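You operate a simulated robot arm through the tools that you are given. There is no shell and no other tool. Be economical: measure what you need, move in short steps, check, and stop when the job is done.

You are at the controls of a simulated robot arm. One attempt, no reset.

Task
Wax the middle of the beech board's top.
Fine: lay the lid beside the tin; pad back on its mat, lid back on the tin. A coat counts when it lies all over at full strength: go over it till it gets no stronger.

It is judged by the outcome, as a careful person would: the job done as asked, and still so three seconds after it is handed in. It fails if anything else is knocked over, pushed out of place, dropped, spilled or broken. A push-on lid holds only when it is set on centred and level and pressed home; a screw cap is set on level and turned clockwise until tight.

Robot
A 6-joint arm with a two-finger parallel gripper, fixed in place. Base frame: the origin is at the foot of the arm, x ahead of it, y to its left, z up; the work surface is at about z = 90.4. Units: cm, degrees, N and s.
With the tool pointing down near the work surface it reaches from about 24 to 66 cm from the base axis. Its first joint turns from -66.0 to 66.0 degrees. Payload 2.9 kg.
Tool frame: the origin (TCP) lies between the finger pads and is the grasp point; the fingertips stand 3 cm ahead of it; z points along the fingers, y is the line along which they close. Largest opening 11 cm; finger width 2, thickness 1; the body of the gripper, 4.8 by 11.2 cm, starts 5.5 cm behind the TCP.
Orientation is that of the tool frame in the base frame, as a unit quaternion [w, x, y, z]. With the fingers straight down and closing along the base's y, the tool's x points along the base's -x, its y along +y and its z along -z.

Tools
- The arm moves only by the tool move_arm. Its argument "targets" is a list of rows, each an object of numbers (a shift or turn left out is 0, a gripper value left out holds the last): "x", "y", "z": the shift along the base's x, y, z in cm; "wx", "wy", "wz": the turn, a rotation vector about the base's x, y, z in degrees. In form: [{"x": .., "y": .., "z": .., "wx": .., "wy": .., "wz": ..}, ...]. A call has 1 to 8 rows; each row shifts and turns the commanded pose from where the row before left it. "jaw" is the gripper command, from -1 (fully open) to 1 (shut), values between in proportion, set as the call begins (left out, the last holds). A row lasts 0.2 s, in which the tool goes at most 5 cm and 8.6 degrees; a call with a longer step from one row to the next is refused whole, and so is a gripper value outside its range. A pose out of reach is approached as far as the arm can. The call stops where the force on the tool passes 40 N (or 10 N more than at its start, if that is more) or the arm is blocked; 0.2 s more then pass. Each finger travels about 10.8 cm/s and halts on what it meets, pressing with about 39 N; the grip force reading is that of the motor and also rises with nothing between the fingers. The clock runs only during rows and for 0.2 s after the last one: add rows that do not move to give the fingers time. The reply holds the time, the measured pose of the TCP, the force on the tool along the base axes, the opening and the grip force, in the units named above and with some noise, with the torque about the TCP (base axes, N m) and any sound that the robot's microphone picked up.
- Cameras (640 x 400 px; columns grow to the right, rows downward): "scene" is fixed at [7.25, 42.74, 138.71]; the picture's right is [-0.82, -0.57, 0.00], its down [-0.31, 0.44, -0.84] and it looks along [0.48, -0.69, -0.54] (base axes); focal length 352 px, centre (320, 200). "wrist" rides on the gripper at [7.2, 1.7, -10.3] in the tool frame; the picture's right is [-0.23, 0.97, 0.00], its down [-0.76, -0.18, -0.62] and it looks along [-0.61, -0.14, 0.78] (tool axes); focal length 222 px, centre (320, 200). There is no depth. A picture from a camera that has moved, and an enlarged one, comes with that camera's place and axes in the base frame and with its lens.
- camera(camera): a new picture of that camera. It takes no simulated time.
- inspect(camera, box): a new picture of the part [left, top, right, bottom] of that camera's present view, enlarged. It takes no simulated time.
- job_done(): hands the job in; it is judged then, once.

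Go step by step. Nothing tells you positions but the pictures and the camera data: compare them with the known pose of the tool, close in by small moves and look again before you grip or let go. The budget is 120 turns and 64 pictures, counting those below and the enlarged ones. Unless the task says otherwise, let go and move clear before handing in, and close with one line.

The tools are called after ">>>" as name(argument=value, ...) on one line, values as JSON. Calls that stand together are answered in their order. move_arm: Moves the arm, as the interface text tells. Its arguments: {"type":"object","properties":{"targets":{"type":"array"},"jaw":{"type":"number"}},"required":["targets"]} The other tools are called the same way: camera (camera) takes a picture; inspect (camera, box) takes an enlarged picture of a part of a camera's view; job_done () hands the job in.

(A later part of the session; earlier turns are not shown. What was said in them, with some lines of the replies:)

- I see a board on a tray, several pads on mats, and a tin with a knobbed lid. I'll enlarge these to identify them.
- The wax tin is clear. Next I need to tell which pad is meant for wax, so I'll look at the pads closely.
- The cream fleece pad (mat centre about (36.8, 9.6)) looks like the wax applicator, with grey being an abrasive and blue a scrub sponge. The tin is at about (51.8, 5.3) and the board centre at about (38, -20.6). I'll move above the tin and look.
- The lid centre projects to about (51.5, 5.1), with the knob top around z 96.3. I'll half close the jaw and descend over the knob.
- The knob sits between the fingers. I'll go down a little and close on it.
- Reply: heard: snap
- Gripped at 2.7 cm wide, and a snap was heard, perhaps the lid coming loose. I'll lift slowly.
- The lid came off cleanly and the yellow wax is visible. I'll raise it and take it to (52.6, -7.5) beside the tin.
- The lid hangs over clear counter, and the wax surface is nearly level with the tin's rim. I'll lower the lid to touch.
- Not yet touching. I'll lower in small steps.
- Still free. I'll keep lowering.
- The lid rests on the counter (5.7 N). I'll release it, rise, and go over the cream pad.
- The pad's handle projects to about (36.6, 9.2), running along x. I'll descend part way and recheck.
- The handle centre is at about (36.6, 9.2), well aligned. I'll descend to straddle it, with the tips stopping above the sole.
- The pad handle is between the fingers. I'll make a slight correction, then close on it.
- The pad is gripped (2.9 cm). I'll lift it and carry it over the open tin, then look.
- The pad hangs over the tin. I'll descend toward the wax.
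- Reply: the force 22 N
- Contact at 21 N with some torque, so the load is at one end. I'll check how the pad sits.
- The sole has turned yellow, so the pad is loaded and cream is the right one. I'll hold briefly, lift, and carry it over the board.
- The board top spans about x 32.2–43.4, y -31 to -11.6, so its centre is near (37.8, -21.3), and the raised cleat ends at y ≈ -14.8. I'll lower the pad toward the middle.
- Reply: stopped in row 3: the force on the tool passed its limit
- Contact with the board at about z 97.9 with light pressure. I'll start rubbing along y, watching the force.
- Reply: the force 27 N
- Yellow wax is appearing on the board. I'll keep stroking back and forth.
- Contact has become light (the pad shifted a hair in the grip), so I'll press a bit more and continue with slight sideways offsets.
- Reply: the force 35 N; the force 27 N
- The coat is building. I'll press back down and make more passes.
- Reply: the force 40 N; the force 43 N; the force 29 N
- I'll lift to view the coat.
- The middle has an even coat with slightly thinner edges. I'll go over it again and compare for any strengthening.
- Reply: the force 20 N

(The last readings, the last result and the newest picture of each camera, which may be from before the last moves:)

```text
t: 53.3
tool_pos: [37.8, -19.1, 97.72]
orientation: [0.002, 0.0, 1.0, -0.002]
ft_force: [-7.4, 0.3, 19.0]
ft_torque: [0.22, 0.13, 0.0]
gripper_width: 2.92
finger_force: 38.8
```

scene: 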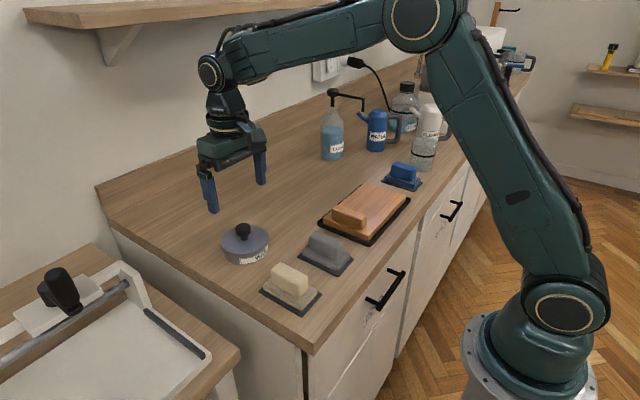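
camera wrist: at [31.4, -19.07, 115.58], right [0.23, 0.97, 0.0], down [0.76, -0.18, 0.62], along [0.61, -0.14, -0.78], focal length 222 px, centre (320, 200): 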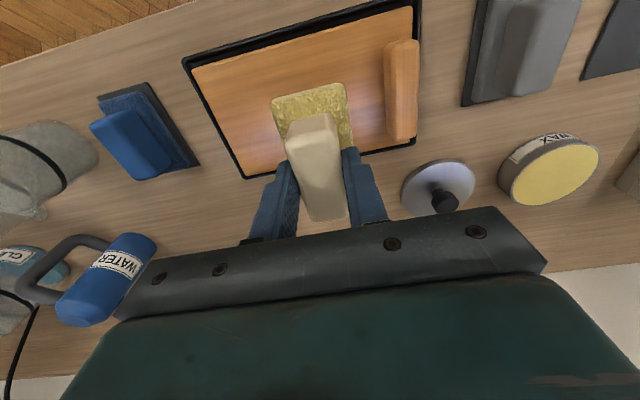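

>>> move_arm(targets=[{"x": 0.7, "y": 0.4}, {"y": -0.9}, {"y": -0.9}, {"y": -0.9}, {"y": -0.9}, {"y": -0.9}, {"y": -0.9}, {"y": -0.9}])

>>> move_arm(targets=[{"x": -0.7}, {"x": -0.7}, {"y": 0.9}, {"y": 0.9}, {"y": 0.9}, {"y": 0.9}, {"y": 0.9}, {"y": 0.9}])

>>> move_arm(targets=[{"y": 0.8}, {"x": 0.7}, {"y": -0.9}, {"y": -0.9}, {"y": -0.9}, {"y": -0.9}, {"y": -0.9}, {"y": -0.9}])

>>> move_arm(targets=[{"y": -0.7}, {"y": 0.9}, {"y": 0.9}, {"y": 0.9}, {"y": 0.9}, {"y": 0.9}, {"y": 0.9}, {"y": 0.9}])

```text
t: 55.1
tool_pos: [38.53, -24.84, 97.68]
orientation: [0.003, 0.0, 1.0, -0.001]
ft_force: [0.7, 11.3, 22.3]
ft_torque: [0.47, -0.18, 0.01]
gripper_width: 2.9
finger_force: 39.0
```

```text
t: 56.9
tool_pos: [37.01, -19.51, 97.7]
orientation: [0.001, -0.001, 1.0, -0.001]
ft_force: [-0.7, -1.0, 3.0]
ft_torque: [0.0, -0.03, 0.0]
gripper_width: 2.9
finger_force: 39.8
```

```text
t: 58.7
tool_pos: [37.76, -24.15, 97.64]
orientation: [0.003, -0.001, 1.0, -0.001]
ft_force: [-0.4, 6.7, 14.3]
ft_torque: [0.42, 0.43, -0.14]
gripper_width: 2.89
finger_force: 39.3
```

```text
t: 60.5
tool_pos: [37.74, -18.64, 97.63]
orientation: [0.005, -0.001, 1.0, -0.002]
ft_force: [3.1, -12.8, 27.9]
ft_torque: [-0.32, 0.04, 0.04]
gripper_width: 2.92
finger_force: 39.0
```

>>> move_arm(targets=[{"z": 1}, {"z": 3}, {"z": 4}, {"z": 4}, {}])

>>> inspect(camera="scene", box=[300, 140, 430, 250])

>>> inspect(camera="wrist", box=[160, 0, 460, 200])

```text
t: 61.7
tool_pos: [37.99, -18.58, 109.53]
orientation: [0.001, 0.0, 1.0, 0.0]
ft_force: [-1.5, -0.1, 0.3]
ft_torque: [0.01, 0.03, 0.01]
gripper_width: 2.9
finger_force: 39.2
```

```text
3.64 times, centred on (365, 195) of scene
camera zoom: at [7.25, 42.74, 138.71], right [-0.82, -0.57, 0.0], down [-0.31, 0.44, -0.84], along [0.48, -0.69, -0.54], focal length 1281 px, centre (156, 218)
```

zoom: 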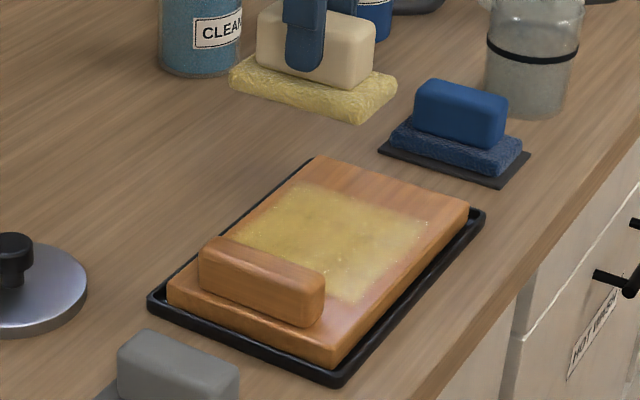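

```text
2.00 times, centred on (310, 100) of wrist
camera zoom: at [30.6, -16.85, 119.92], right [0.23, 0.97, 0.0], down [0.76, -0.18, 0.63], along [0.61, -0.14, -0.78], focal length 444 px, centre (340, 400)
```

zoom: 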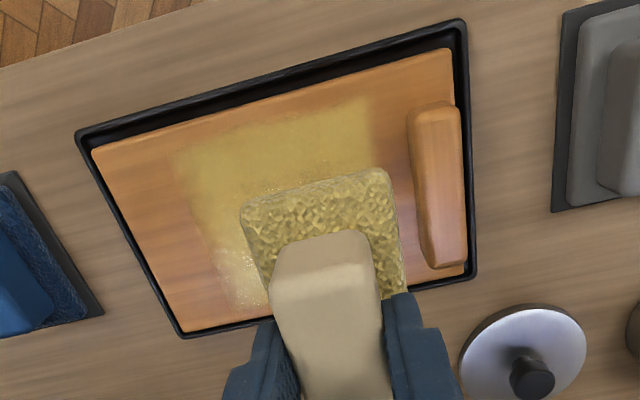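

The core looks saturated, but the rim of the patch at far x is speckled. I'll reload the pad once and do a wider final round.

>>> move_arm(targets=[{"x": 2.02, "y": 3.39, "z": -0.5}, {"x": 2.02, "y": 3.39, "z": -0.5}, {"x": 2.02, "y": 3.39, "z": -0.5}, {"x": 2.02, "y": 3.39, "z": -0.5}, {"x": 2.02, "y": 3.39, "z": -0.5}, {"x": 2.02, "y": 3.39, "z": -0.5}, {"x": 2.02, "y": 3.39, "z": -0.5}, {}])

>>> inspect(camera="scene", box=[200, 140, 440, 300])

```text
t: 63.5
tool_pos: [51.96, 5.39, 106.33]
orientation: [0.003, 0.0, 1.0, -0.001]
ft_force: [-0.2, -0.4, -0.7]
ft_torque: [0.03, 0.04, 0.04]
gripper_width: 2.88
finger_force: 39.1
```

```text
2.50 times, centred on (320, 220) of scene
camera zoom: at [7.25, 42.74, 138.71], right [-0.82, -0.57, 0.0], down [-0.31, 0.44, -0.84], along [0.48, -0.69, -0.54], focal length 880 px, centre (320, 150)
```

zoom: 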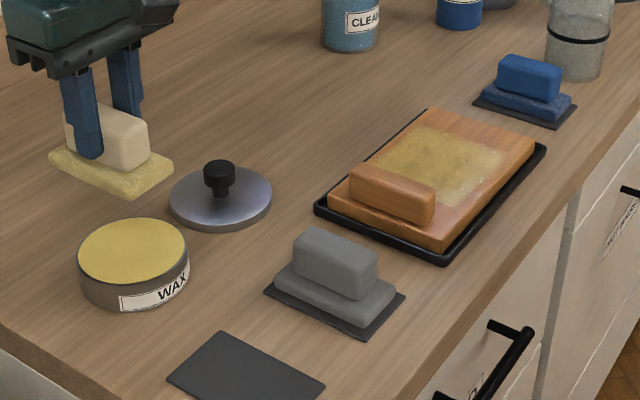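

>>> move_arm(targets=[{"y": -0.1, "z": -3}, {"z": -2.5}, {"z": -1.4}, {"z": -0.4}, {"z": -0.15}, {}])

>>> move_arm(targets=[{"z": -0.12}, {"z": -0.1}, {}])

```text
t: 64.9
tool_pos: [52.02, 5.15, 98.5]
orientation: [0.002, 0.0, 1.0, 0.0]
ft_force: [-0.5, 0.9, -0.5]
ft_torque: [0.02, 0.0, 0.0]
gripper_width: 2.86
finger_force: 39.1
```

```text
t: 65.7
tool_pos: [52.0, 5.02, 98.47]
orientation: [0.003, -0.001, 1.0, 0.0]
ft_force: [-1.3, 1.6, 5.5]
ft_torque: [0.15, -0.07, 0.08]
gripper_width: 2.9
finger_force: 39.0
```

Touching the wax at 5.5 N. I'll press slightly more, dwell, then lift back to the board.

>>> move_arm(targets=[{"z": -0.1}, {}, {}, {}])

>>> move_arm(targets=[{"z": 1}, {"z": 3}, {"z": 3.4}, {}])

>>> move_arm(targets=[{"x": -2.02, "y": -3.52}, {"x": -2.02, "y": -3.52}, {"x": -2.02, "y": -3.52}, {"x": -2.02, "y": -3.52}, {"x": -2.02, "y": -3.52}, {"x": -2.02, "y": -3.52}, {"x": -2.02, "y": -3.52}, {}])

>>> camera(camera="wrist")

```text
t: 66.7
tool_pos: [51.92, 5.01, 98.43]
orientation: [0.003, -0.001, 1.0, -0.001]
ft_force: [-1.9, 5.4, 20.1]
ft_torque: [0.14, 0.17, 0.04]
gripper_width: 2.91
finger_force: 39.6
```

```text
t: 67.7
tool_pos: [51.99, 5.05, 105.79]
orientation: [0.001, 0.0, 1.0, 0.0]
ft_force: [-0.2, 1.0, -0.8]
ft_torque: [0.0, 0.0, 0.0]
gripper_width: 2.87
finger_force: 39.4
```

```text
t: 69.5
tool_pos: [37.83, -19.7, 105.96]
orientation: [0.003, 0.0, 1.0, -0.001]
ft_force: [-0.6, 0.6, -1.0]
ft_torque: [0.01, 0.05, 0.01]
gripper_width: 2.89
finger_force: 39.0
```

```text
20 pictures are left
camera wrist: at [30.46, -18.02, 116.29], right [0.23, 0.97, 0.0], down [0.76, -0.18, 0.63], along [0.61, -0.14, -0.78], focal length 222 px, centre (320, 200)
```

wrist: 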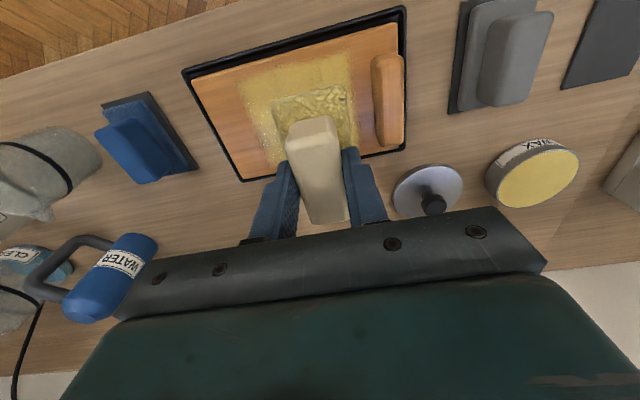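

>>> move_arm(targets=[{"z": -3.5}, {"z": -3}, {"z": -1.2}, {"z": -0.3}, {"z": -0.1}, {}])

>>> move_arm(targets=[{"z": -0.08}, {"z": -0.06}, {}])

```text
t: 70.9
tool_pos: [37.89, -19.61, 97.71]
orientation: [0.002, 0.0, 1.0, -0.002]
ft_force: [-4.5, 3.8, 16.6]
ft_torque: [0.28, 0.11, 0.02]
gripper_width: 2.89
finger_force: 39.0
```

```text
t: 71.7
tool_pos: [37.99, -19.48, 97.56]
orientation: [0.005, -0.001, 1.0, -0.002]
ft_force: [-1.0, 5.6, 40.0]
ft_torque: [0.42, 0.5, 0.04]
gripper_width: 2.89
finger_force: 39.1
```

>>> move_arm(targets=[{"z": 0.07}, {"y": 0.6}, {"x": 0.5, "y": 0.5}, {"x": 0.5}, {"y": -0.9}, {"y": -0.9}, {"y": -0.9}, {"y": -0.9}])

>>> move_arm(targets=[{"y": -0.9}, {"y": -0.9}, {"y": -0.9}, {"y": -0.5}, {"x": -0.7}, {"x": -0.7}, {"x": -0.6}, {"y": 0.9}])

>>> move_arm(targets=[{"y": 0.9}, {"y": 0.9}, {"y": 0.9}, {"y": 0.9}, {"y": 0.9}, {"y": 0.9}, {"x": 0.5, "y": 0.4}, {"x": 0.5}])

>>> move_arm(targets=[{"y": -0.9}, {"y": -0.9}, {"y": -0.9}, {"y": -0.9}, {"y": -0.9}, {"y": -0.9}, {"y": -0.9}, {"y": -0.5}])

```text
t: 73.5
tool_pos: [38.75, -21.78, 97.49]
orientation: [0.004, -0.002, 1.0, -0.002]
ft_force: [1.5, 15.8, 33.5]
ft_torque: [0.75, -0.11, -0.01]
gripper_width: 2.9
finger_force: 39.2
```

```text
t: 75.3
tool_pos: [36.91, -24.57, 97.65]
orientation: [0.003, 0.002, 1.0, -0.003]
ft_force: [-2.5, -10.0, 21.0]
ft_torque: [-0.11, 0.43, 0.17]
gripper_width: 2.88
finger_force: 39.2
```

```text
t: 77.1
tool_pos: [37.77, -18.43, 97.7]
orientation: [0.001, -0.001, 1.0, -0.001]
ft_force: [-11.7, 2.7, 25.4]
ft_torque: [0.09, -0.21, 0.11]
gripper_width: 2.88
finger_force: 39.6
```

```text
t: 78.9
tool_pos: [37.78, -25.16, 97.63]
orientation: [0.002, -0.001, 1.0, -0.001]
ft_force: [-1.0, 13.1, 24.2]
ft_torque: [0.55, 0.02, -0.01]
gripper_width: 2.9
finger_force: 39.5
```

>>> move_arm(targets=[{"x": 0.6}, {"y": 0.9}, {"y": 0.9}, {"y": 0.9}, {"y": 0.9}, {"y": 0.9}, {"y": 0.9}, {"y": 0.9}])

>>> move_arm(targets=[{"x": -0.6}, {"x": -0.6}, {"y": -0.9}, {"y": -0.9}, {"y": -0.9}, {"y": -0.9}, {"y": -0.9}, {"y": -0.9}])

>>> move_arm(targets=[{"x": 0.6, "y": -0.5}, {"z": 1}, {"z": 3}, {"z": 3}, {"z": 3}, {"y": 4}, {"y": 4}, {}])

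>>> inspect(camera="scene", box=[300, 140, 430, 250])

>>> inspect(camera="wrist", box=[90, 0, 390, 200])

```text
t: 80.7
tool_pos: [38.49, -19.1, 97.72]
orientation: [0.004, 0.0, 1.0, -0.002]
ft_force: [2.4, -11.3, 26.6]
ft_torque: [-0.25, 0.18, 0.04]
gripper_width: 2.88
finger_force: 38.9
```

```text
t: 82.5
tool_pos: [37.24, -24.42, 97.59]
orientation: [0.003, 0.0, 1.0, -0.002]
ft_force: [-0.8, 13.3, 28.1]
ft_torque: [0.64, 0.07, -0.01]
gripper_width: 2.88
finger_force: 39.4
```

```text
t: 84.3
tool_pos: [37.67, -17.16, 107.65]
orientation: [0.001, 0.001, 1.0, -0.001]
ft_force: [0.2, 0.0, -0.6]
ft_torque: [0.01, 0.02, 0.0]
gripper_width: 2.88
finger_force: 39.1
```

```text
3.64 times, centred on (365, 195) of scene
camera zoom: at [7.25, 42.74, 138.71], right [-0.82, -0.57, 0.0], down [-0.31, 0.44, -0.84], along [0.48, -0.69, -0.54], focal length 1281 px, centre (156, 218)
```

zoom: 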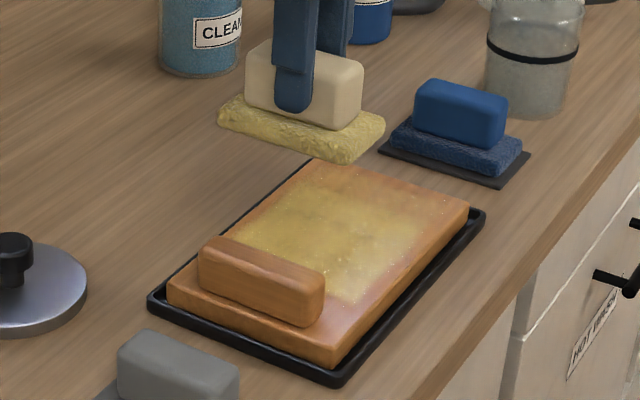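

```text
2.00 times, centred on (240, 100) of wrist
camera zoom: at [30.41, -15.5, 117.92], right [0.23, 0.97, 0.0], down [0.76, -0.18, 0.63], along [0.61, -0.14, -0.78], focal length 444 px, centre (480, 400)
```

zoom: 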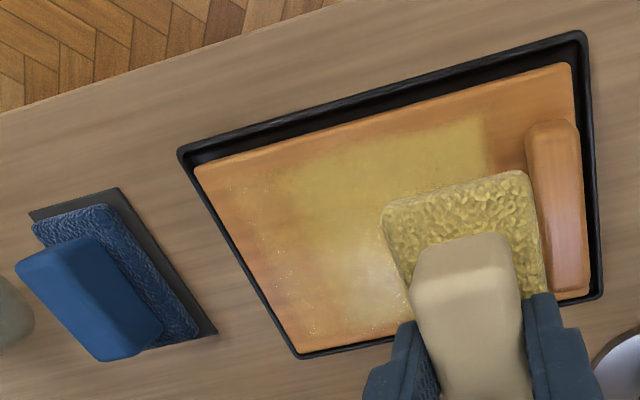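

The core is saturated from y ≈ -26.3 to -15.7, centred on the board. I'll strengthen the lighter -y fringe with a few more passes to be sure.

>>> move_arm(targets=[{"y": -3.5}, {"y": -3.5}, {"z": -4}, {"z": -4}, {"z": -1.5}, {"z": -0.3}, {"z": -0.1}, {}])

```text
t: 86.1
tool_pos: [37.9, -24.11, 97.77]
orientation: [0.002, 0.0, 1.0, -0.001]
ft_force: [-1.5, -1.5, 7.8]
ft_torque: [0.09, 0.34, 0.04]
gripper_width: 2.87
finger_force: 39.1
```

>>> move_arm(targets=[{"x": 0.5, "z": -0.08}, {"x": 0.4, "y": -0.7}, {"y": -0.8}, {"y": -0.6}, {"y": 0.8}, {"y": 0.8}, {"y": -0.8}, {"y": -0.8}])

>>> move_arm(targets=[{"x": -0.6}, {"x": -0.6}, {"x": -0.6, "y": 0.4}, {"y": 0.8}, {"y": 0.8}, {"y": -0.8}, {"y": -0.8}, {"y": -0.4}])

>>> move_arm(targets=[{"x": 0.6}, {"x": 0.3, "y": 0.6}, {"y": 0.8}, {"y": 0.8}, {"y": 0.8}, {"y": -0.8}, {"y": -0.8}, {"y": -0.8}])

>>> move_arm(targets=[{"y": 0.9}, {"y": 0.9}, {"y": 0.9}, {"y": 0.9}, {"y": 0.9}, {"y": 0.9}, {"y": 0.9}, {}])

>>> move_arm(targets=[{"z": 1}, {"z": 3}, {"z": 3}, {"z": 3}, {"y": 2}, {}])

>>> inspect(camera="wrist", box=[90, 0, 390, 200])

```text
t: 87.9
tool_pos: [38.7, -25.94, 97.66]
orientation: [0.003, -0.002, 1.0, -0.001]
ft_force: [1.6, 12.2, 23.1]
ft_torque: [0.51, -0.18, 0.04]
gripper_width: 2.9
finger_force: 38.8
```

```text
t: 89.3
tool_pos: [37.0, -24.48, 97.66]
orientation: [0.003, -0.004, 1.0, 0.0]
ft_force: [-0.1, -0.4, 4.3]
ft_torque: [-0.11, 0.0, 0.0]
gripper_width: 2.89
finger_force: 39.3
stopped in row 7: the force on the tool passed its limit (the readings are from after the stop); the commanded pose is now the measured one
```

```text
t: 91.1
tool_pos: [37.78, -23.88, 97.66]
orientation: [0.003, -0.003, 1.0, 0.001]
ft_force: [0.1, 3.9, 7.1]
ft_torque: [0.09, -0.3, 0.17]
gripper_width: 2.9
finger_force: 39.1
```

```text
t: 92.9
tool_pos: [38.01, -17.55, 97.57]
orientation: [0.003, -0.002, 1.0, 0.0]
ft_force: [-1.0, -7.0, 15.2]
ft_torque: [-0.37, -0.06, -0.12]
gripper_width: 2.88
finger_force: 39.3
```

```text
t: 94.3
tool_pos: [38.11, -15.78, 107.45]
orientation: [0.002, -0.003, 1.0, 0.003]
ft_force: [0.4, 1.1, -0.3]
ft_torque: [0.0, -0.02, 0.01]
gripper_width: 2.9
finger_force: 39.4
```

```text
2.00 times, centred on (240, 100) of wrist
camera zoom: at [30.76, -14.21, 117.76], right [0.22, 0.98, 0.0], down [0.76, -0.17, 0.63], along [0.61, -0.14, -0.78], focal length 444 px, centre (480, 400)
```

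zoom: 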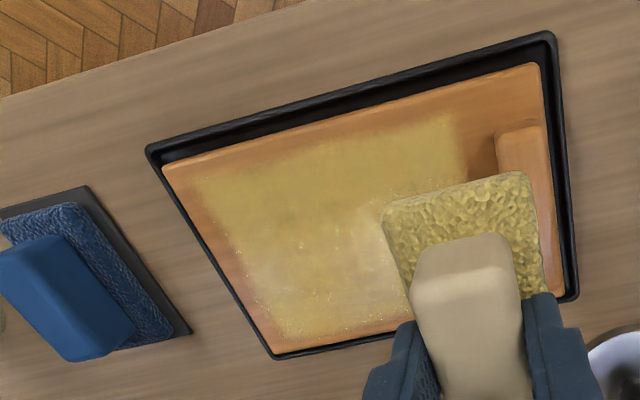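

The coat is now even over a generous middle area. I'll carry the pad back above its mat.

>>> move_arm(targets=[{"x": -0.22, "y": 4.18}, {"x": -0.22, "y": 4.18}, {"x": -0.22, "y": 4.18}, {"x": -0.22, "y": 4.18}, {"x": -0.22, "y": 4.18}, {"x": -0.22, "y": 4.18}, {}])

>>> move_arm(targets=[{"z": -4}, {"z": -3.5}, {"z": -1.5}, {}])

>>> inspect(camera="scene", box=[230, 200, 360, 320])

>>> camera(camera="wrist")

```text
t: 95.9
tool_pos: [36.54, 9.45, 107.68]
orientation: [0.002, -0.004, 1.0, 0.002]
ft_force: [-0.2, 0.0, -0.4]
ft_torque: [0.0, -0.03, 0.03]
gripper_width: 2.9
finger_force: 39.7
```

```text
t: 96.9
tool_pos: [36.72, 9.66, 98.82]
orientation: [0.002, -0.003, 1.0, 0.001]
ft_force: [-0.4, -0.2, 0.7]
ft_torque: [0.04, 0.03, 0.01]
gripper_width: 2.89
finger_force: 39.4
```

```text
3.33 times, centred on (295, 260) of scene
camera zoom: at [7.25, 42.74, 138.71], right [-0.82, -0.57, 0.0], down [-0.31, 0.44, -0.84], along [0.48, -0.69, -0.54], focal length 1174 px, centre (403, 0)
```

zoom: 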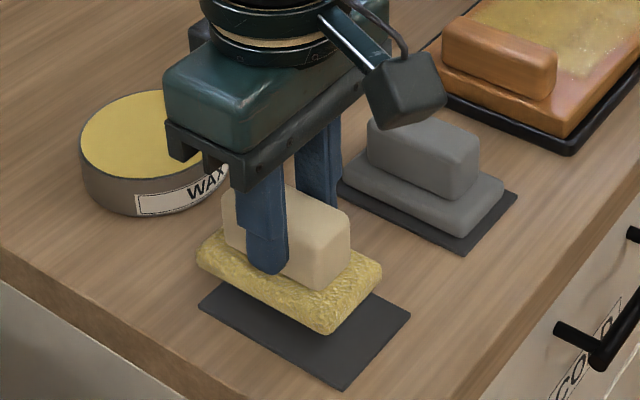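

```text
15 pictures are left
camera wrist: at [29.44, 11.2, 109.17], right [0.22, 0.98, 0.0], down [0.76, -0.17, 0.63], along [0.61, -0.14, -0.78], focal length 222 px, centre (320, 200)
```

wrist: 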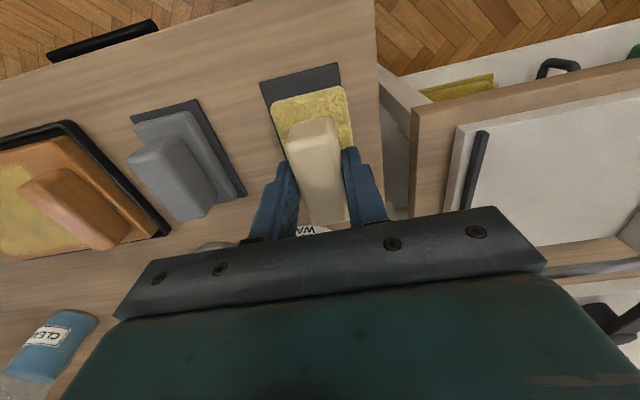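

It's aligned with the mat. I'll lower it to contact.

>>> move_arm(targets=[{"y": -0.15, "z": -1.2}, {"z": -0.8}, {"z": -0.3}, {"z": -0.15}, {}])

>>> move_arm(targets=[{"z": -0.12}, {"z": -0.12}, {}])

```text
t: 98.1
tool_pos: [36.47, 9.41, 96.24]
orientation: [0.002, -0.003, 1.0, 0.002]
ft_force: [-0.4, 0.4, -0.6]
ft_torque: [0.02, 0.02, -0.03]
gripper_width: 2.92
finger_force: 38.6
```

```text
t: 98.9
tool_pos: [36.66, 9.45, 95.96]
orientation: [0.001, -0.003, 1.0, 0.002]
ft_force: [0.8, -0.5, -0.5]
ft_torque: [-0.02, -0.03, 0.01]
gripper_width: 2.88
finger_force: 39.1
```

>>> move_arm(targets=[{"z": -0.1}, {"z": -0.06}, {}])

>>> inspect(camera="scene", box=[230, 200, 360, 320])

```text
t: 99.7
tool_pos: [36.56, 9.42, 95.92]
orientation: [0.003, -0.004, 1.0, 0.002]
ft_force: [-6.5, 4.5, 28.6]
ft_torque: [-0.13, 0.59, -0.03]
gripper_width: 2.88
finger_force: 38.8
```

```text
3.33 times, centred on (295, 260) of scene
camera zoom: at [7.2, 42.74, 138.71], right [-0.82, -0.57, 0.0], down [-0.31, 0.44, -0.84], along [0.48, -0.69, -0.54], focal length 1174 px, centre (403, 0)
```

zoom: 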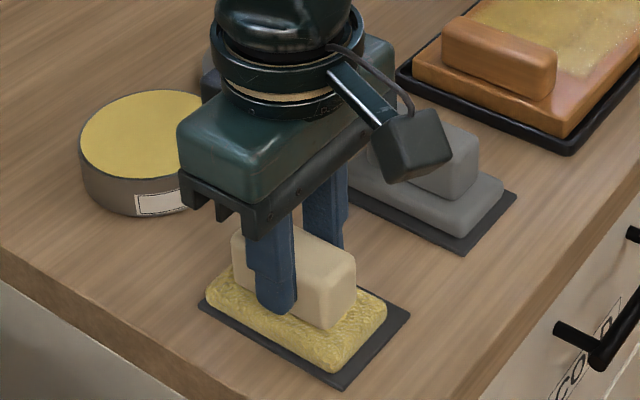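

The pad is back on its mat. I'll release it, rise, correct the tiny orientation drift, and head to the lid.

>>> move_arm(targets=[{"z": 0.12}, {}])

>>> move_arm(targets=[{}, {}, {}, {"z": 2}, {"z": 4}, {"z": 4, "wx": -0.2, "wy": 0.2, "wz": -0.3}, {}], jaw=0.1)

>>> move_arm(targets=[{"x": 3.2, "y": -3.35}, {"x": 3.2, "y": -3.35}, {"x": 3.2, "y": -3.35}, {"x": 3.2, "y": -3.35}, {"x": 3.2, "y": -3.35}, {"z": -3}, {}])

>>> camera(camera="wrist")

>>> camera(camera="scene")

```text
t: 100.3
tool_pos: [36.75, 9.51, 95.79]
orientation: [0.002, -0.004, 1.0, 0.001]
ft_force: [-3.8, 3.2, 18.1]
ft_torque: [-0.01, -0.08, 0.06]
gripper_width: 2.89
finger_force: 39.3
```

```text
t: 101.9
tool_pos: [36.67, 9.13, 106.06]
orientation: [-0.001, -0.002, 1.0, 0.0]
ft_force: [0.0, 0.1, 0.1]
ft_torque: [0.0, 0.01, 0.0]
gripper_width: 4.96
finger_force: 0.0
```

```text
t: 103.5
tool_pos: [52.49, -7.42, 102.77]
orientation: [0.0, -0.002, 1.0, 0.001]
ft_force: [0.1, -1.3, 0.2]
ft_torque: [0.01, 0.01, -0.01]
gripper_width: 4.97
finger_force: 0.0
```

```text
13 pictures are left
camera wrist: at [45.14, -5.74, 113.16], right [0.23, 0.97, 0.0], down [0.76, -0.18, 0.62], along [0.61, -0.14, -0.78], focal length 222 px, centre (320, 200)
```

wrist: 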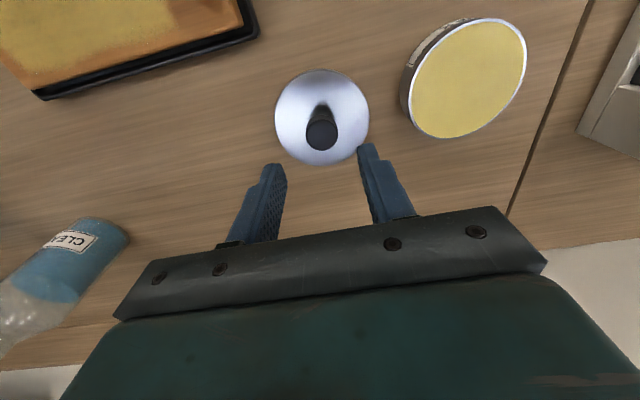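

```text
12 pictures are left
```

scene: 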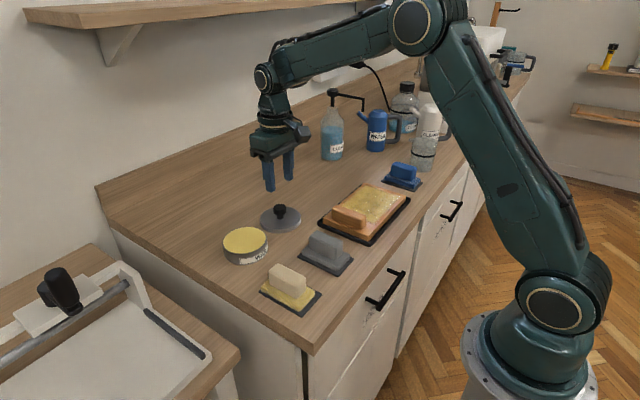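

The lid's knob lies between the fingers. I'll descend to the earlier grip height.

>>> move_arm(targets=[{"x": 0.1, "z": -3.5}, {"z": -3}, {"z": -1.2}, {"z": -0.4}, {}])

>>> move_arm(targets=[{}])

>>> move_arm(targets=[{}])

>>> camera(camera="wrist")

```text
t: 104.7
tool_pos: [52.74, -7.25, 94.53]
orientation: [0.0, 0.0, 1.0, 0.001]
ft_force: [-0.6, 0.8, -0.2]
ft_torque: [-0.01, -0.01, 0.01]
gripper_width: 4.95
finger_force: 0.0
```

```text
t: 105.1
tool_pos: [52.74, -7.27, 94.61]
orientation: [0.0, -0.001, 1.0, 0.0]
ft_force: [0.0, 0.4, -0.7]
ft_torque: [-0.01, -0.01, 0.01]
gripper_width: 4.95
finger_force: 0.0
```

```text
t: 105.5
tool_pos: [52.79, -7.32, 94.62]
orientation: [0.001, -0.001, 1.0, -0.001]
ft_force: [-0.7, -1.3, 0.1]
ft_torque: [0.0, 0.01, 0.01]
gripper_width: 4.96
finger_force: 0.1
```

```text
11 pictures are left
camera wrist: at [45.42, -5.68, 104.94], right [0.23, 0.97, 0.0], down [0.76, -0.18, 0.62], along [0.61, -0.14, -0.78], focal length 222 px, centre (320, 200)
```

wrist: 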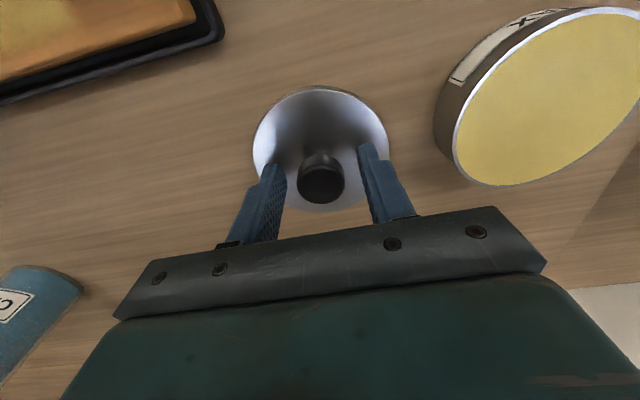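

>>> move_arm(targets=[{"x": -0.08, "z": -0.08}, {}])

>>> move_arm(targets=[{}, {}, {}, {}], jaw=1)

>>> move_arm(targets=[{"z": 1}, {"z": 3}, {"z": 3}, {}])

```text
t: 106.1
tool_pos: [52.58, -7.27, 94.68]
orientation: [0.0, -0.001, 1.0, -0.001]
ft_force: [0.3, -0.3, 0.0]
ft_torque: [0.03, 0.02, -0.02]
gripper_width: 4.94
finger_force: 0.1
```

```text
t: 107.1
tool_pos: [52.7, -7.27, 94.57]
orientation: [-0.001, 0.0, 1.0, 0.0]
ft_force: [-0.1, -0.4, 0.4]
ft_torque: [-0.02, 0.02, -0.05]
gripper_width: 2.68
finger_force: 38.9
```

```text
t: 108.1
tool_pos: [52.74, -7.33, 101.68]
orientation: [0.0, -0.001, 1.0, 0.0]
ft_force: [0.3, 0.5, 0.1]
ft_torque: [0.0, 0.0, 0.0]
gripper_width: 2.64
finger_force: 39.0
```

The lid is held. I'll bring it back above the tin and check alignment.

>>> move_arm(targets=[{"x": -0.33, "y": 4.16}, {"x": -0.33, "y": 4.16}, {"x": -0.34, "y": 4.16}, {"z": -1.5}, {"z": -1}, {}])

>>> camera(camera="wrist")

>>> inspect(camera="scene", box=[200, 190, 290, 280])

```text
t: 109.5
tool_pos: [51.72, 4.89, 99.0]
orientation: [0.0, -0.001, 1.0, 0.0]
ft_force: [0.2, 0.2, -0.2]
ft_torque: [0.0, -0.03, -0.01]
gripper_width: 2.7
finger_force: 39.2
```

```text
10 pictures are left
camera wrist: at [44.47, 6.52, 109.33], right [0.23, 0.97, 0.0], down [0.76, -0.18, 0.62], along [0.61, -0.14, -0.78], focal length 222 px, centre (320, 200)
```

wrist: 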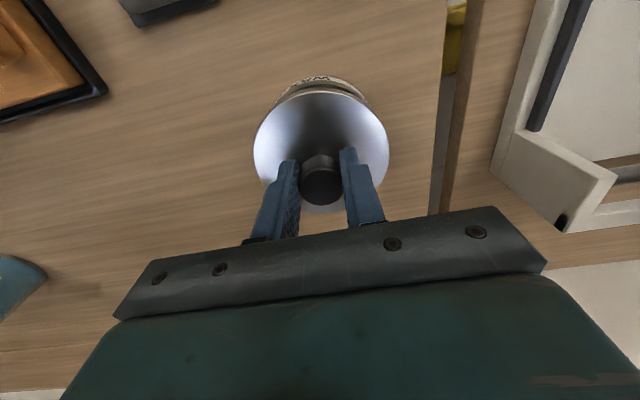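

```text
4.44 times, centred on (245, 235) of scene
camera zoom: at [7.25, 42.74, 138.71], right [-0.82, -0.57, 0.0], down [-0.31, 0.44, -0.84], along [0.48, -0.69, -0.54], focal length 1565 px, centre (653, 44)
```

zoom: 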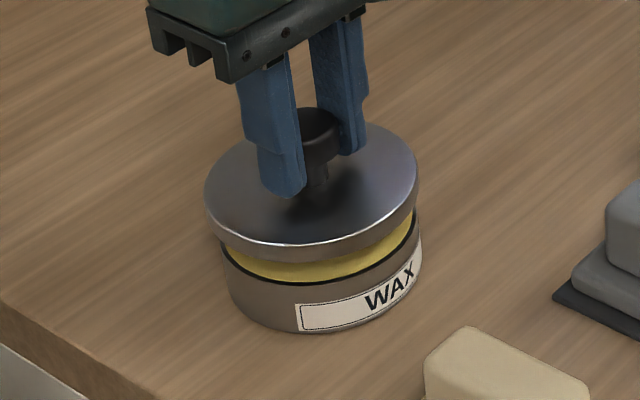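

I need a better fix on the tool position, so I'll take a few still readings.

>>> move_arm(targets=[{}, {}])

>>> move_arm(targets=[{}])

>>> move_arm(targets=[{}])

>>> move_arm(targets=[{}])

```text
t: 110.1
tool_pos: [51.89, 4.92, 98.96]
orientation: [0.001, 0.0, 1.0, 0.0]
ft_force: [-1.6, -0.3, -0.3]
ft_torque: [-0.02, 0.02, 0.0]
gripper_width: 2.69
finger_force: 39.4
```

```text
t: 110.5
tool_pos: [51.71, 4.9, 98.91]
orientation: [0.0, -0.001, 1.0, 0.0]
ft_force: [-0.2, -0.6, 0.4]
ft_torque: [0.01, -0.02, -0.02]
gripper_width: 2.7
finger_force: 38.7
```

```text
t: 110.9
tool_pos: [51.71, 4.82, 99.01]
orientation: [0.001, -0.001, 1.0, 0.0]
ft_force: [0.6, 0.1, 0.6]
ft_torque: [0.0, -0.01, 0.01]
gripper_width: 2.68
finger_force: 39.4
```

```text
t: 111.3
tool_pos: [51.78, 4.91, 98.98]
orientation: [0.0, -0.001, 1.0, 0.0]
ft_force: [0.6, 0.6, -0.4]
ft_torque: [-0.02, 0.01, 0.0]
gripper_width: 2.71
finger_force: 39.2
```

The averaged pose is about (-0.1, +0.33) off the original lid position. I'll correct that and recheck.

>>> move_arm(targets=[{"x": -0.08, "y": 0.33}, {}, {}])

>>> move_arm(targets=[{"z": -0.8}, {"z": -0.4}, {}, {}])

>>> inspect(camera="scene", box=[210, 210, 280, 270])

```text
t: 112.1
tool_pos: [51.69, 5.29, 99.05]
orientation: [0.0, -0.001, 1.0, 0.0]
ft_force: [-0.6, -0.7, -0.4]
ft_torque: [-0.05, -0.01, -0.02]
gripper_width: 2.68
finger_force: 39.0
```

```text
t: 113.1
tool_pos: [51.77, 5.44, 97.99]
orientation: [0.001, -0.001, 1.0, 0.0]
ft_force: [0.0, 0.5, 0.0]
ft_torque: [0.01, 0.01, 0.01]
gripper_width: 2.65
finger_force: 39.3
```

```text
6.67 times, centred on (245, 240) of scene
camera zoom: at [7.25, 42.74, 138.71], right [-0.82, -0.57, 0.0], down [-0.31, 0.44, -0.84], along [0.48, -0.69, -0.54], focal length 2348 px, centre (820, -67)
```

zoom: 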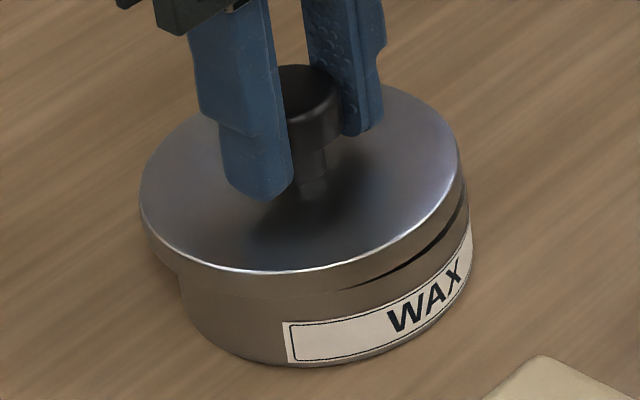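

>>> move_arm(targets=[{}])

>>> move_arm(targets=[{}])

>>> move_arm(targets=[{}])

>>> move_arm(targets=[{}])

>>> camera(camera="wrist")

```text
t: 113.5
tool_pos: [51.73, 5.41, 97.86]
orientation: [0.0, -0.001, 1.0, 0.001]
ft_force: [-0.1, -1.0, 0.2]
ft_torque: [0.01, 0.02, 0.0]
gripper_width: 2.68
finger_force: 38.7
```

```text
t: 113.9
tool_pos: [51.69, 5.38, 98.02]
orientation: [0.001, -0.001, 1.0, 0.0]
ft_force: [-1.1, -0.1, -1.0]
ft_torque: [-0.02, 0.03, 0.02]
gripper_width: 2.68
finger_force: 38.9
```

```text
t: 114.3
tool_pos: [51.75, 5.41, 97.9]
orientation: [0.0, -0.001, 1.0, 0.0]
ft_force: [0.6, 0.6, -0.3]
ft_torque: [0.0, 0.0, 0.0]
gripper_width: 2.69
finger_force: 39.0
```

```text
t: 114.7
tool_pos: [51.81, 5.35, 97.93]
orientation: [0.0, -0.002, 1.0, 0.0]
ft_force: [0.0, -0.3, 0.3]
ft_torque: [-0.01, -0.02, 0.01]
gripper_width: 2.67
finger_force: 38.9
```

```text
7 pictures are left
camera wrist: at [44.43, 7.02, 108.29], right [0.23, 0.97, 0.0], down [0.76, -0.18, 0.62], along [0.61, -0.14, -0.78], focal length 222 px, centre (320, 200)
```

wrist: 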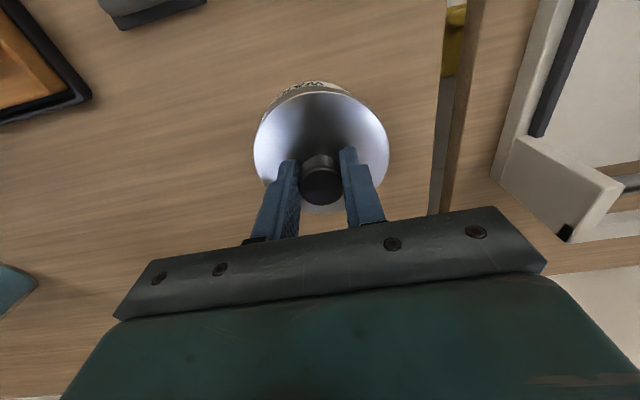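

Average now is (51.75, 5.40), against a target of about (51.65, 5.2). The picture agrees, so I'll correct.

>>> move_arm(targets=[{"x": -0.1, "y": -0.2}, {}, {}])

>>> move_arm(targets=[{}])

>>> move_arm(targets=[{}])

>>> inspect(camera="scene", box=[210, 210, 280, 270])

```text
t: 115.5
tool_pos: [51.5, 5.23, 98.0]
orientation: [0.0, -0.001, 1.0, 0.0]
ft_force: [0.1, 0.5, -0.5]
ft_torque: [-0.02, 0.0, 0.02]
gripper_width: 2.68
finger_force: 39.4
```

```text
t: 115.9
tool_pos: [51.59, 5.2, 98.03]
orientation: [0.0, 0.0, 1.0, 0.0]
ft_force: [0.2, 0.5, 0.2]
ft_torque: [0.0, -0.02, 0.01]
gripper_width: 2.69
finger_force: 39.3
```

```text
t: 116.3
tool_pos: [51.62, 5.14, 97.96]
orientation: [0.0, -0.001, 1.0, 0.0]
ft_force: [0.0, 0.3, 0.0]
ft_torque: [-0.01, 0.02, -0.01]
gripper_width: 2.66
finger_force: 38.9
```

```text
6.67 times, centred on (245, 240) of scene
camera zoom: at [7.25, 42.74, 138.71], right [-0.82, -0.57, 0.0], down [-0.31, 0.44, -0.84], along [0.48, -0.69, -0.54], focal length 2348 px, centre (820, -67)
```

zoom: 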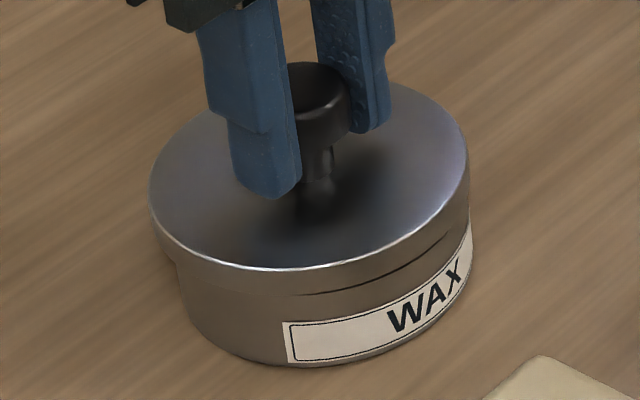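

The lid now looks centred over the tin. I'll lower it gently.

>>> move_arm(targets=[{"z": -0.3}, {"z": -0.2}, {"z": -0.2}, {}])

>>> move_arm(targets=[{"z": -0.15}, {"z": -0.1}, {}])

```text
t: 117.3
tool_pos: [51.51, 5.32, 97.52]
orientation: [0.001, 0.0, 1.0, 0.0]
ft_force: [-4.7, 0.4, 14.7]
ft_torque: [-0.42, -0.31, -0.03]
gripper_width: 2.68
finger_force: 39.1
```

```text
t: 118.1
tool_pos: [51.4, 5.09, 96.98]
orientation: [0.0, -0.001, 1.0, 0.0]
ft_force: [2.8, 0.5, 5.7]
ft_torque: [0.29, -0.12, -0.04]
gripper_width: 2.69
finger_force: 38.8
```

It caught at first and then slid down onto the tin. I'll check it's level and centred.

>>> inspect(camera="scene", box=[210, 210, 280, 270])

```text
6.67 times, centred on (245, 240) of scene
camera zoom: at [7.25, 42.74, 138.7], right [-0.82, -0.57, 0.0], down [-0.31, 0.44, -0.84], along [0.48, -0.69, -0.54], focal length 2348 px, centre (820, -67)
```

zoom: 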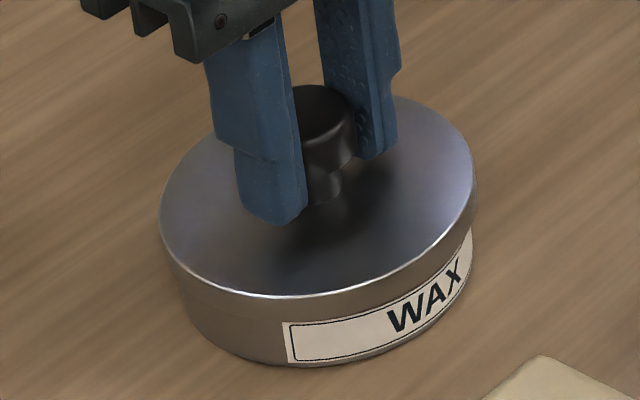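

It sits at the original position. I'll press it home.

>>> move_arm(targets=[{"z": -0.1}, {"z": -0.1}, {}])

>>> move_arm(targets=[{"z": -0.1}, {"z": -0.1}, {}])

```text
t: 118.9
tool_pos: [51.56, 5.21, 96.91]
orientation: [0.0, 0.0, 1.0, -0.001]
ft_force: [-0.5, -5.7, 10.0]
ft_torque: [0.03, -0.02, 0.0]
gripper_width: 2.69
finger_force: 39.6
```

```text
t: 119.7
tool_pos: [51.65, 5.07, 96.79]
orientation: [0.001, 0.001, 1.0, -0.001]
ft_force: [-2.3, -24.2, 22.9]
ft_torque: [-0.44, 0.08, -0.1]
gripper_width: 2.71
finger_force: 38.9
heard: snap
```

A snap was heard, so the lid is home, but there's some side load. I'll relax it before letting go.

>>> move_arm(targets=[{"y": -0.08}, {}])

>>> move_arm(targets=[{"y": -0.05}, {}])

```text
t: 120.3
tool_pos: [51.46, 5.0, 96.82]
orientation: [0.004, 0.001, 1.0, 0.0]
ft_force: [6.2, -20.1, 26.6]
ft_torque: [-0.52, -0.18, -0.17]
gripper_width: 2.7
finger_force: 39.0
```

```text
t: 120.9
tool_pos: [51.52, 5.09, 96.76]
orientation: [0.003, 0.0, 1.0, -0.002]
ft_force: [7.7, -17.7, 25.1]
ft_torque: [-0.58, -0.29, -0.14]
gripper_width: 2.71
finger_force: 39.5
```

>>> move_arm(targets=[{"y": -0.1, "z": 0.06}, {"x": 0.04, "y": -0.08, "z": 0.04}, {}])

```text
t: 121.7
tool_pos: [51.6, 4.97, 96.85]
orientation: [0.001, -0.003, 1.0, 0.001]
ft_force: [6.3, -3.1, 19.7]
ft_torque: [-0.33, -0.34, -0.17]
gripper_width: 2.68
finger_force: 39.2
```

Side load is relieved. I'll open the fingers, rise clear, and look.

>>> move_arm(targets=[{}, {}, {}], jaw=0.1)

>>> move_arm(targets=[{"z": 1}, {"z": 3}, {"z": 2}, {}])

>>> inspect(camera="scene", box=[210, 210, 280, 270])

```text
t: 122.5
tool_pos: [51.53, 4.84, 96.75]
orientation: [0.0, -0.001, 1.0, 0.0]
ft_force: [-0.9, -0.1, 0.9]
ft_torque: [-0.01, 0.01, -0.01]
gripper_width: 4.95
finger_force: 0.1
```

```text
t: 123.5
tool_pos: [51.43, 5.04, 102.74]
orientation: [0.0, -0.001, 1.0, 0.0]
ft_force: [0.0, 0.0, -0.3]
ft_torque: [0.0, 0.02, -0.01]
gripper_width: 4.95
finger_force: 0.1
```

```text
6.67 times, centred on (245, 240) of scene
camera zoom: at [7.25, 42.74, 138.71], right [-0.82, -0.57, 0.0], down [-0.31, 0.44, -0.84], along [0.48, -0.69, -0.54], focal length 2348 px, centre (820, -67)
```

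zoom: 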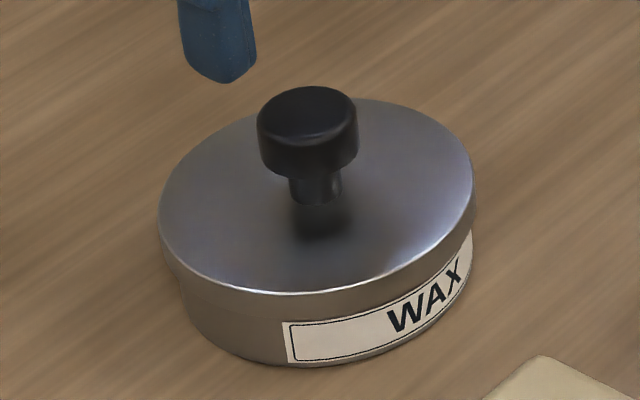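

It looks level and seated. To be sure, I'll press straight down on the knob with closed fingers.

>>> move_arm(targets=[{"y": 0.1}, {}, {}, {"z": -1.5}, {"z": -0.8}, {"z": -0.3}, {}], jaw=1)

>>> move_arm(targets=[{"z": -0.15}, {"z": -0.15}, {"z": -0.15}, {"z": -0.15}, {"z": -0.1}, {"z": -0.1}, {"z": -0.1}, {}])

```text
t: 125.1
tool_pos: [51.47, 4.96, 100.05]
orientation: [0.0, -0.002, 1.0, 0.001]
ft_force: [0.9, -0.3, -0.3]
ft_torque: [0.01, 0.03, -0.01]
gripper_width: 0.0
finger_force: 38.3
```

```text
t: 126.9
tool_pos: [51.53, 5.03, 99.39]
orientation: [0.0, -0.001, 1.0, 0.0]
ft_force: [-4.3, 1.1, 8.2]
ft_torque: [0.01, 0.14, 0.04]
gripper_width: 0.0
finger_force: 37.6
```

>>> move_arm(targets=[{"z": -0.1}, {"z": -0.06}, {}])

>>> move_arm(targets=[{"z": -0.06}, {"z": -0.05}, {}])

```text
t: 127.7
tool_pos: [51.53, 5.0, 99.27]
orientation: [0.003, -0.002, 1.0, 0.0]
ft_force: [0.0, 5.3, 23.1]
ft_torque: [0.15, 0.01, -0.01]
gripper_width: 0.01
finger_force: 37.5
```

```text
t: 128.5
tool_pos: [51.53, 5.0, 99.32]
orientation: [0.003, 0.0, 1.0, 0.0]
ft_force: [-3.3, 3.4, 37.3]
ft_torque: [0.08, 0.16, 0.07]
gripper_width: 0.01
finger_force: 37.6
```

The lid is firm under 37 N with no further give, so it's home. I'll rise clear and do a final check.

>>> move_arm(targets=[{"z": 1}, {"z": 4}, {"z": 4}, {"z": 4}, {}])

>>> move_arm(targets=[{"y": -3}, {"y": -3}, {}, {}], jaw=-1)

>>> inspect(camera="scene", box=[200, 140, 440, 320])

>>> camera(camera="wrist")

```text
t: 129.7
tool_pos: [51.21, 4.81, 112.13]
orientation: [0.0, -0.001, 1.0, 0.0]
ft_force: [-0.8, -0.1, 0.5]
ft_torque: [0.02, -0.02, -0.03]
gripper_width: 0.0
finger_force: 37.6
```

```text
t: 130.7
tool_pos: [51.22, -0.99, 111.93]
orientation: [0.0, -0.002, 1.0, 0.0]
ft_force: [-0.4, 0.3, 0.1]
ft_torque: [-0.05, -0.01, 0.02]
gripper_width: 11.01
finger_force: 0.1
```

```text
2.22 times, centred on (320, 230) of scene
camera zoom: at [7.25, 42.74, 138.71], right [-0.82, -0.57, 0.0], down [-0.31, 0.44, -0.84], along [0.48, -0.69, -0.54], focal length 783 px, centre (320, 133)
```

zoom: 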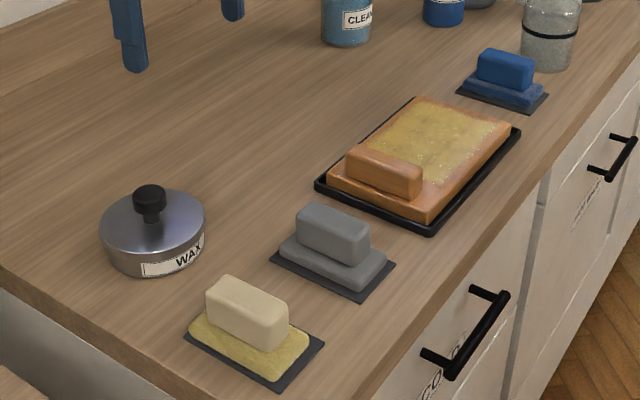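

```text
2 pictures are left
camera wrist: at [43.94, 0.55, 122.28], right [0.23, 0.97, 0.0], down [0.76, -0.18, 0.62], along [0.61, -0.14, -0.78], focal length 222 px, centre (320, 200)
```

wrist: 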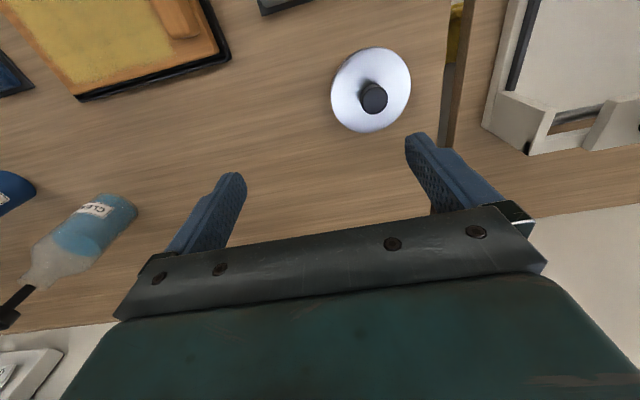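

The tin is closed, the pad is on its mat, the board's middle has an even coat, and nothing else has moved, so I'm handing in.

>>> job_done()

```text
The job is handed in.
```

The middle of the beech board's top has an even wax coat that stopped getting stronger, the pad is back on its mat, and the lid is pressed home on the tin.
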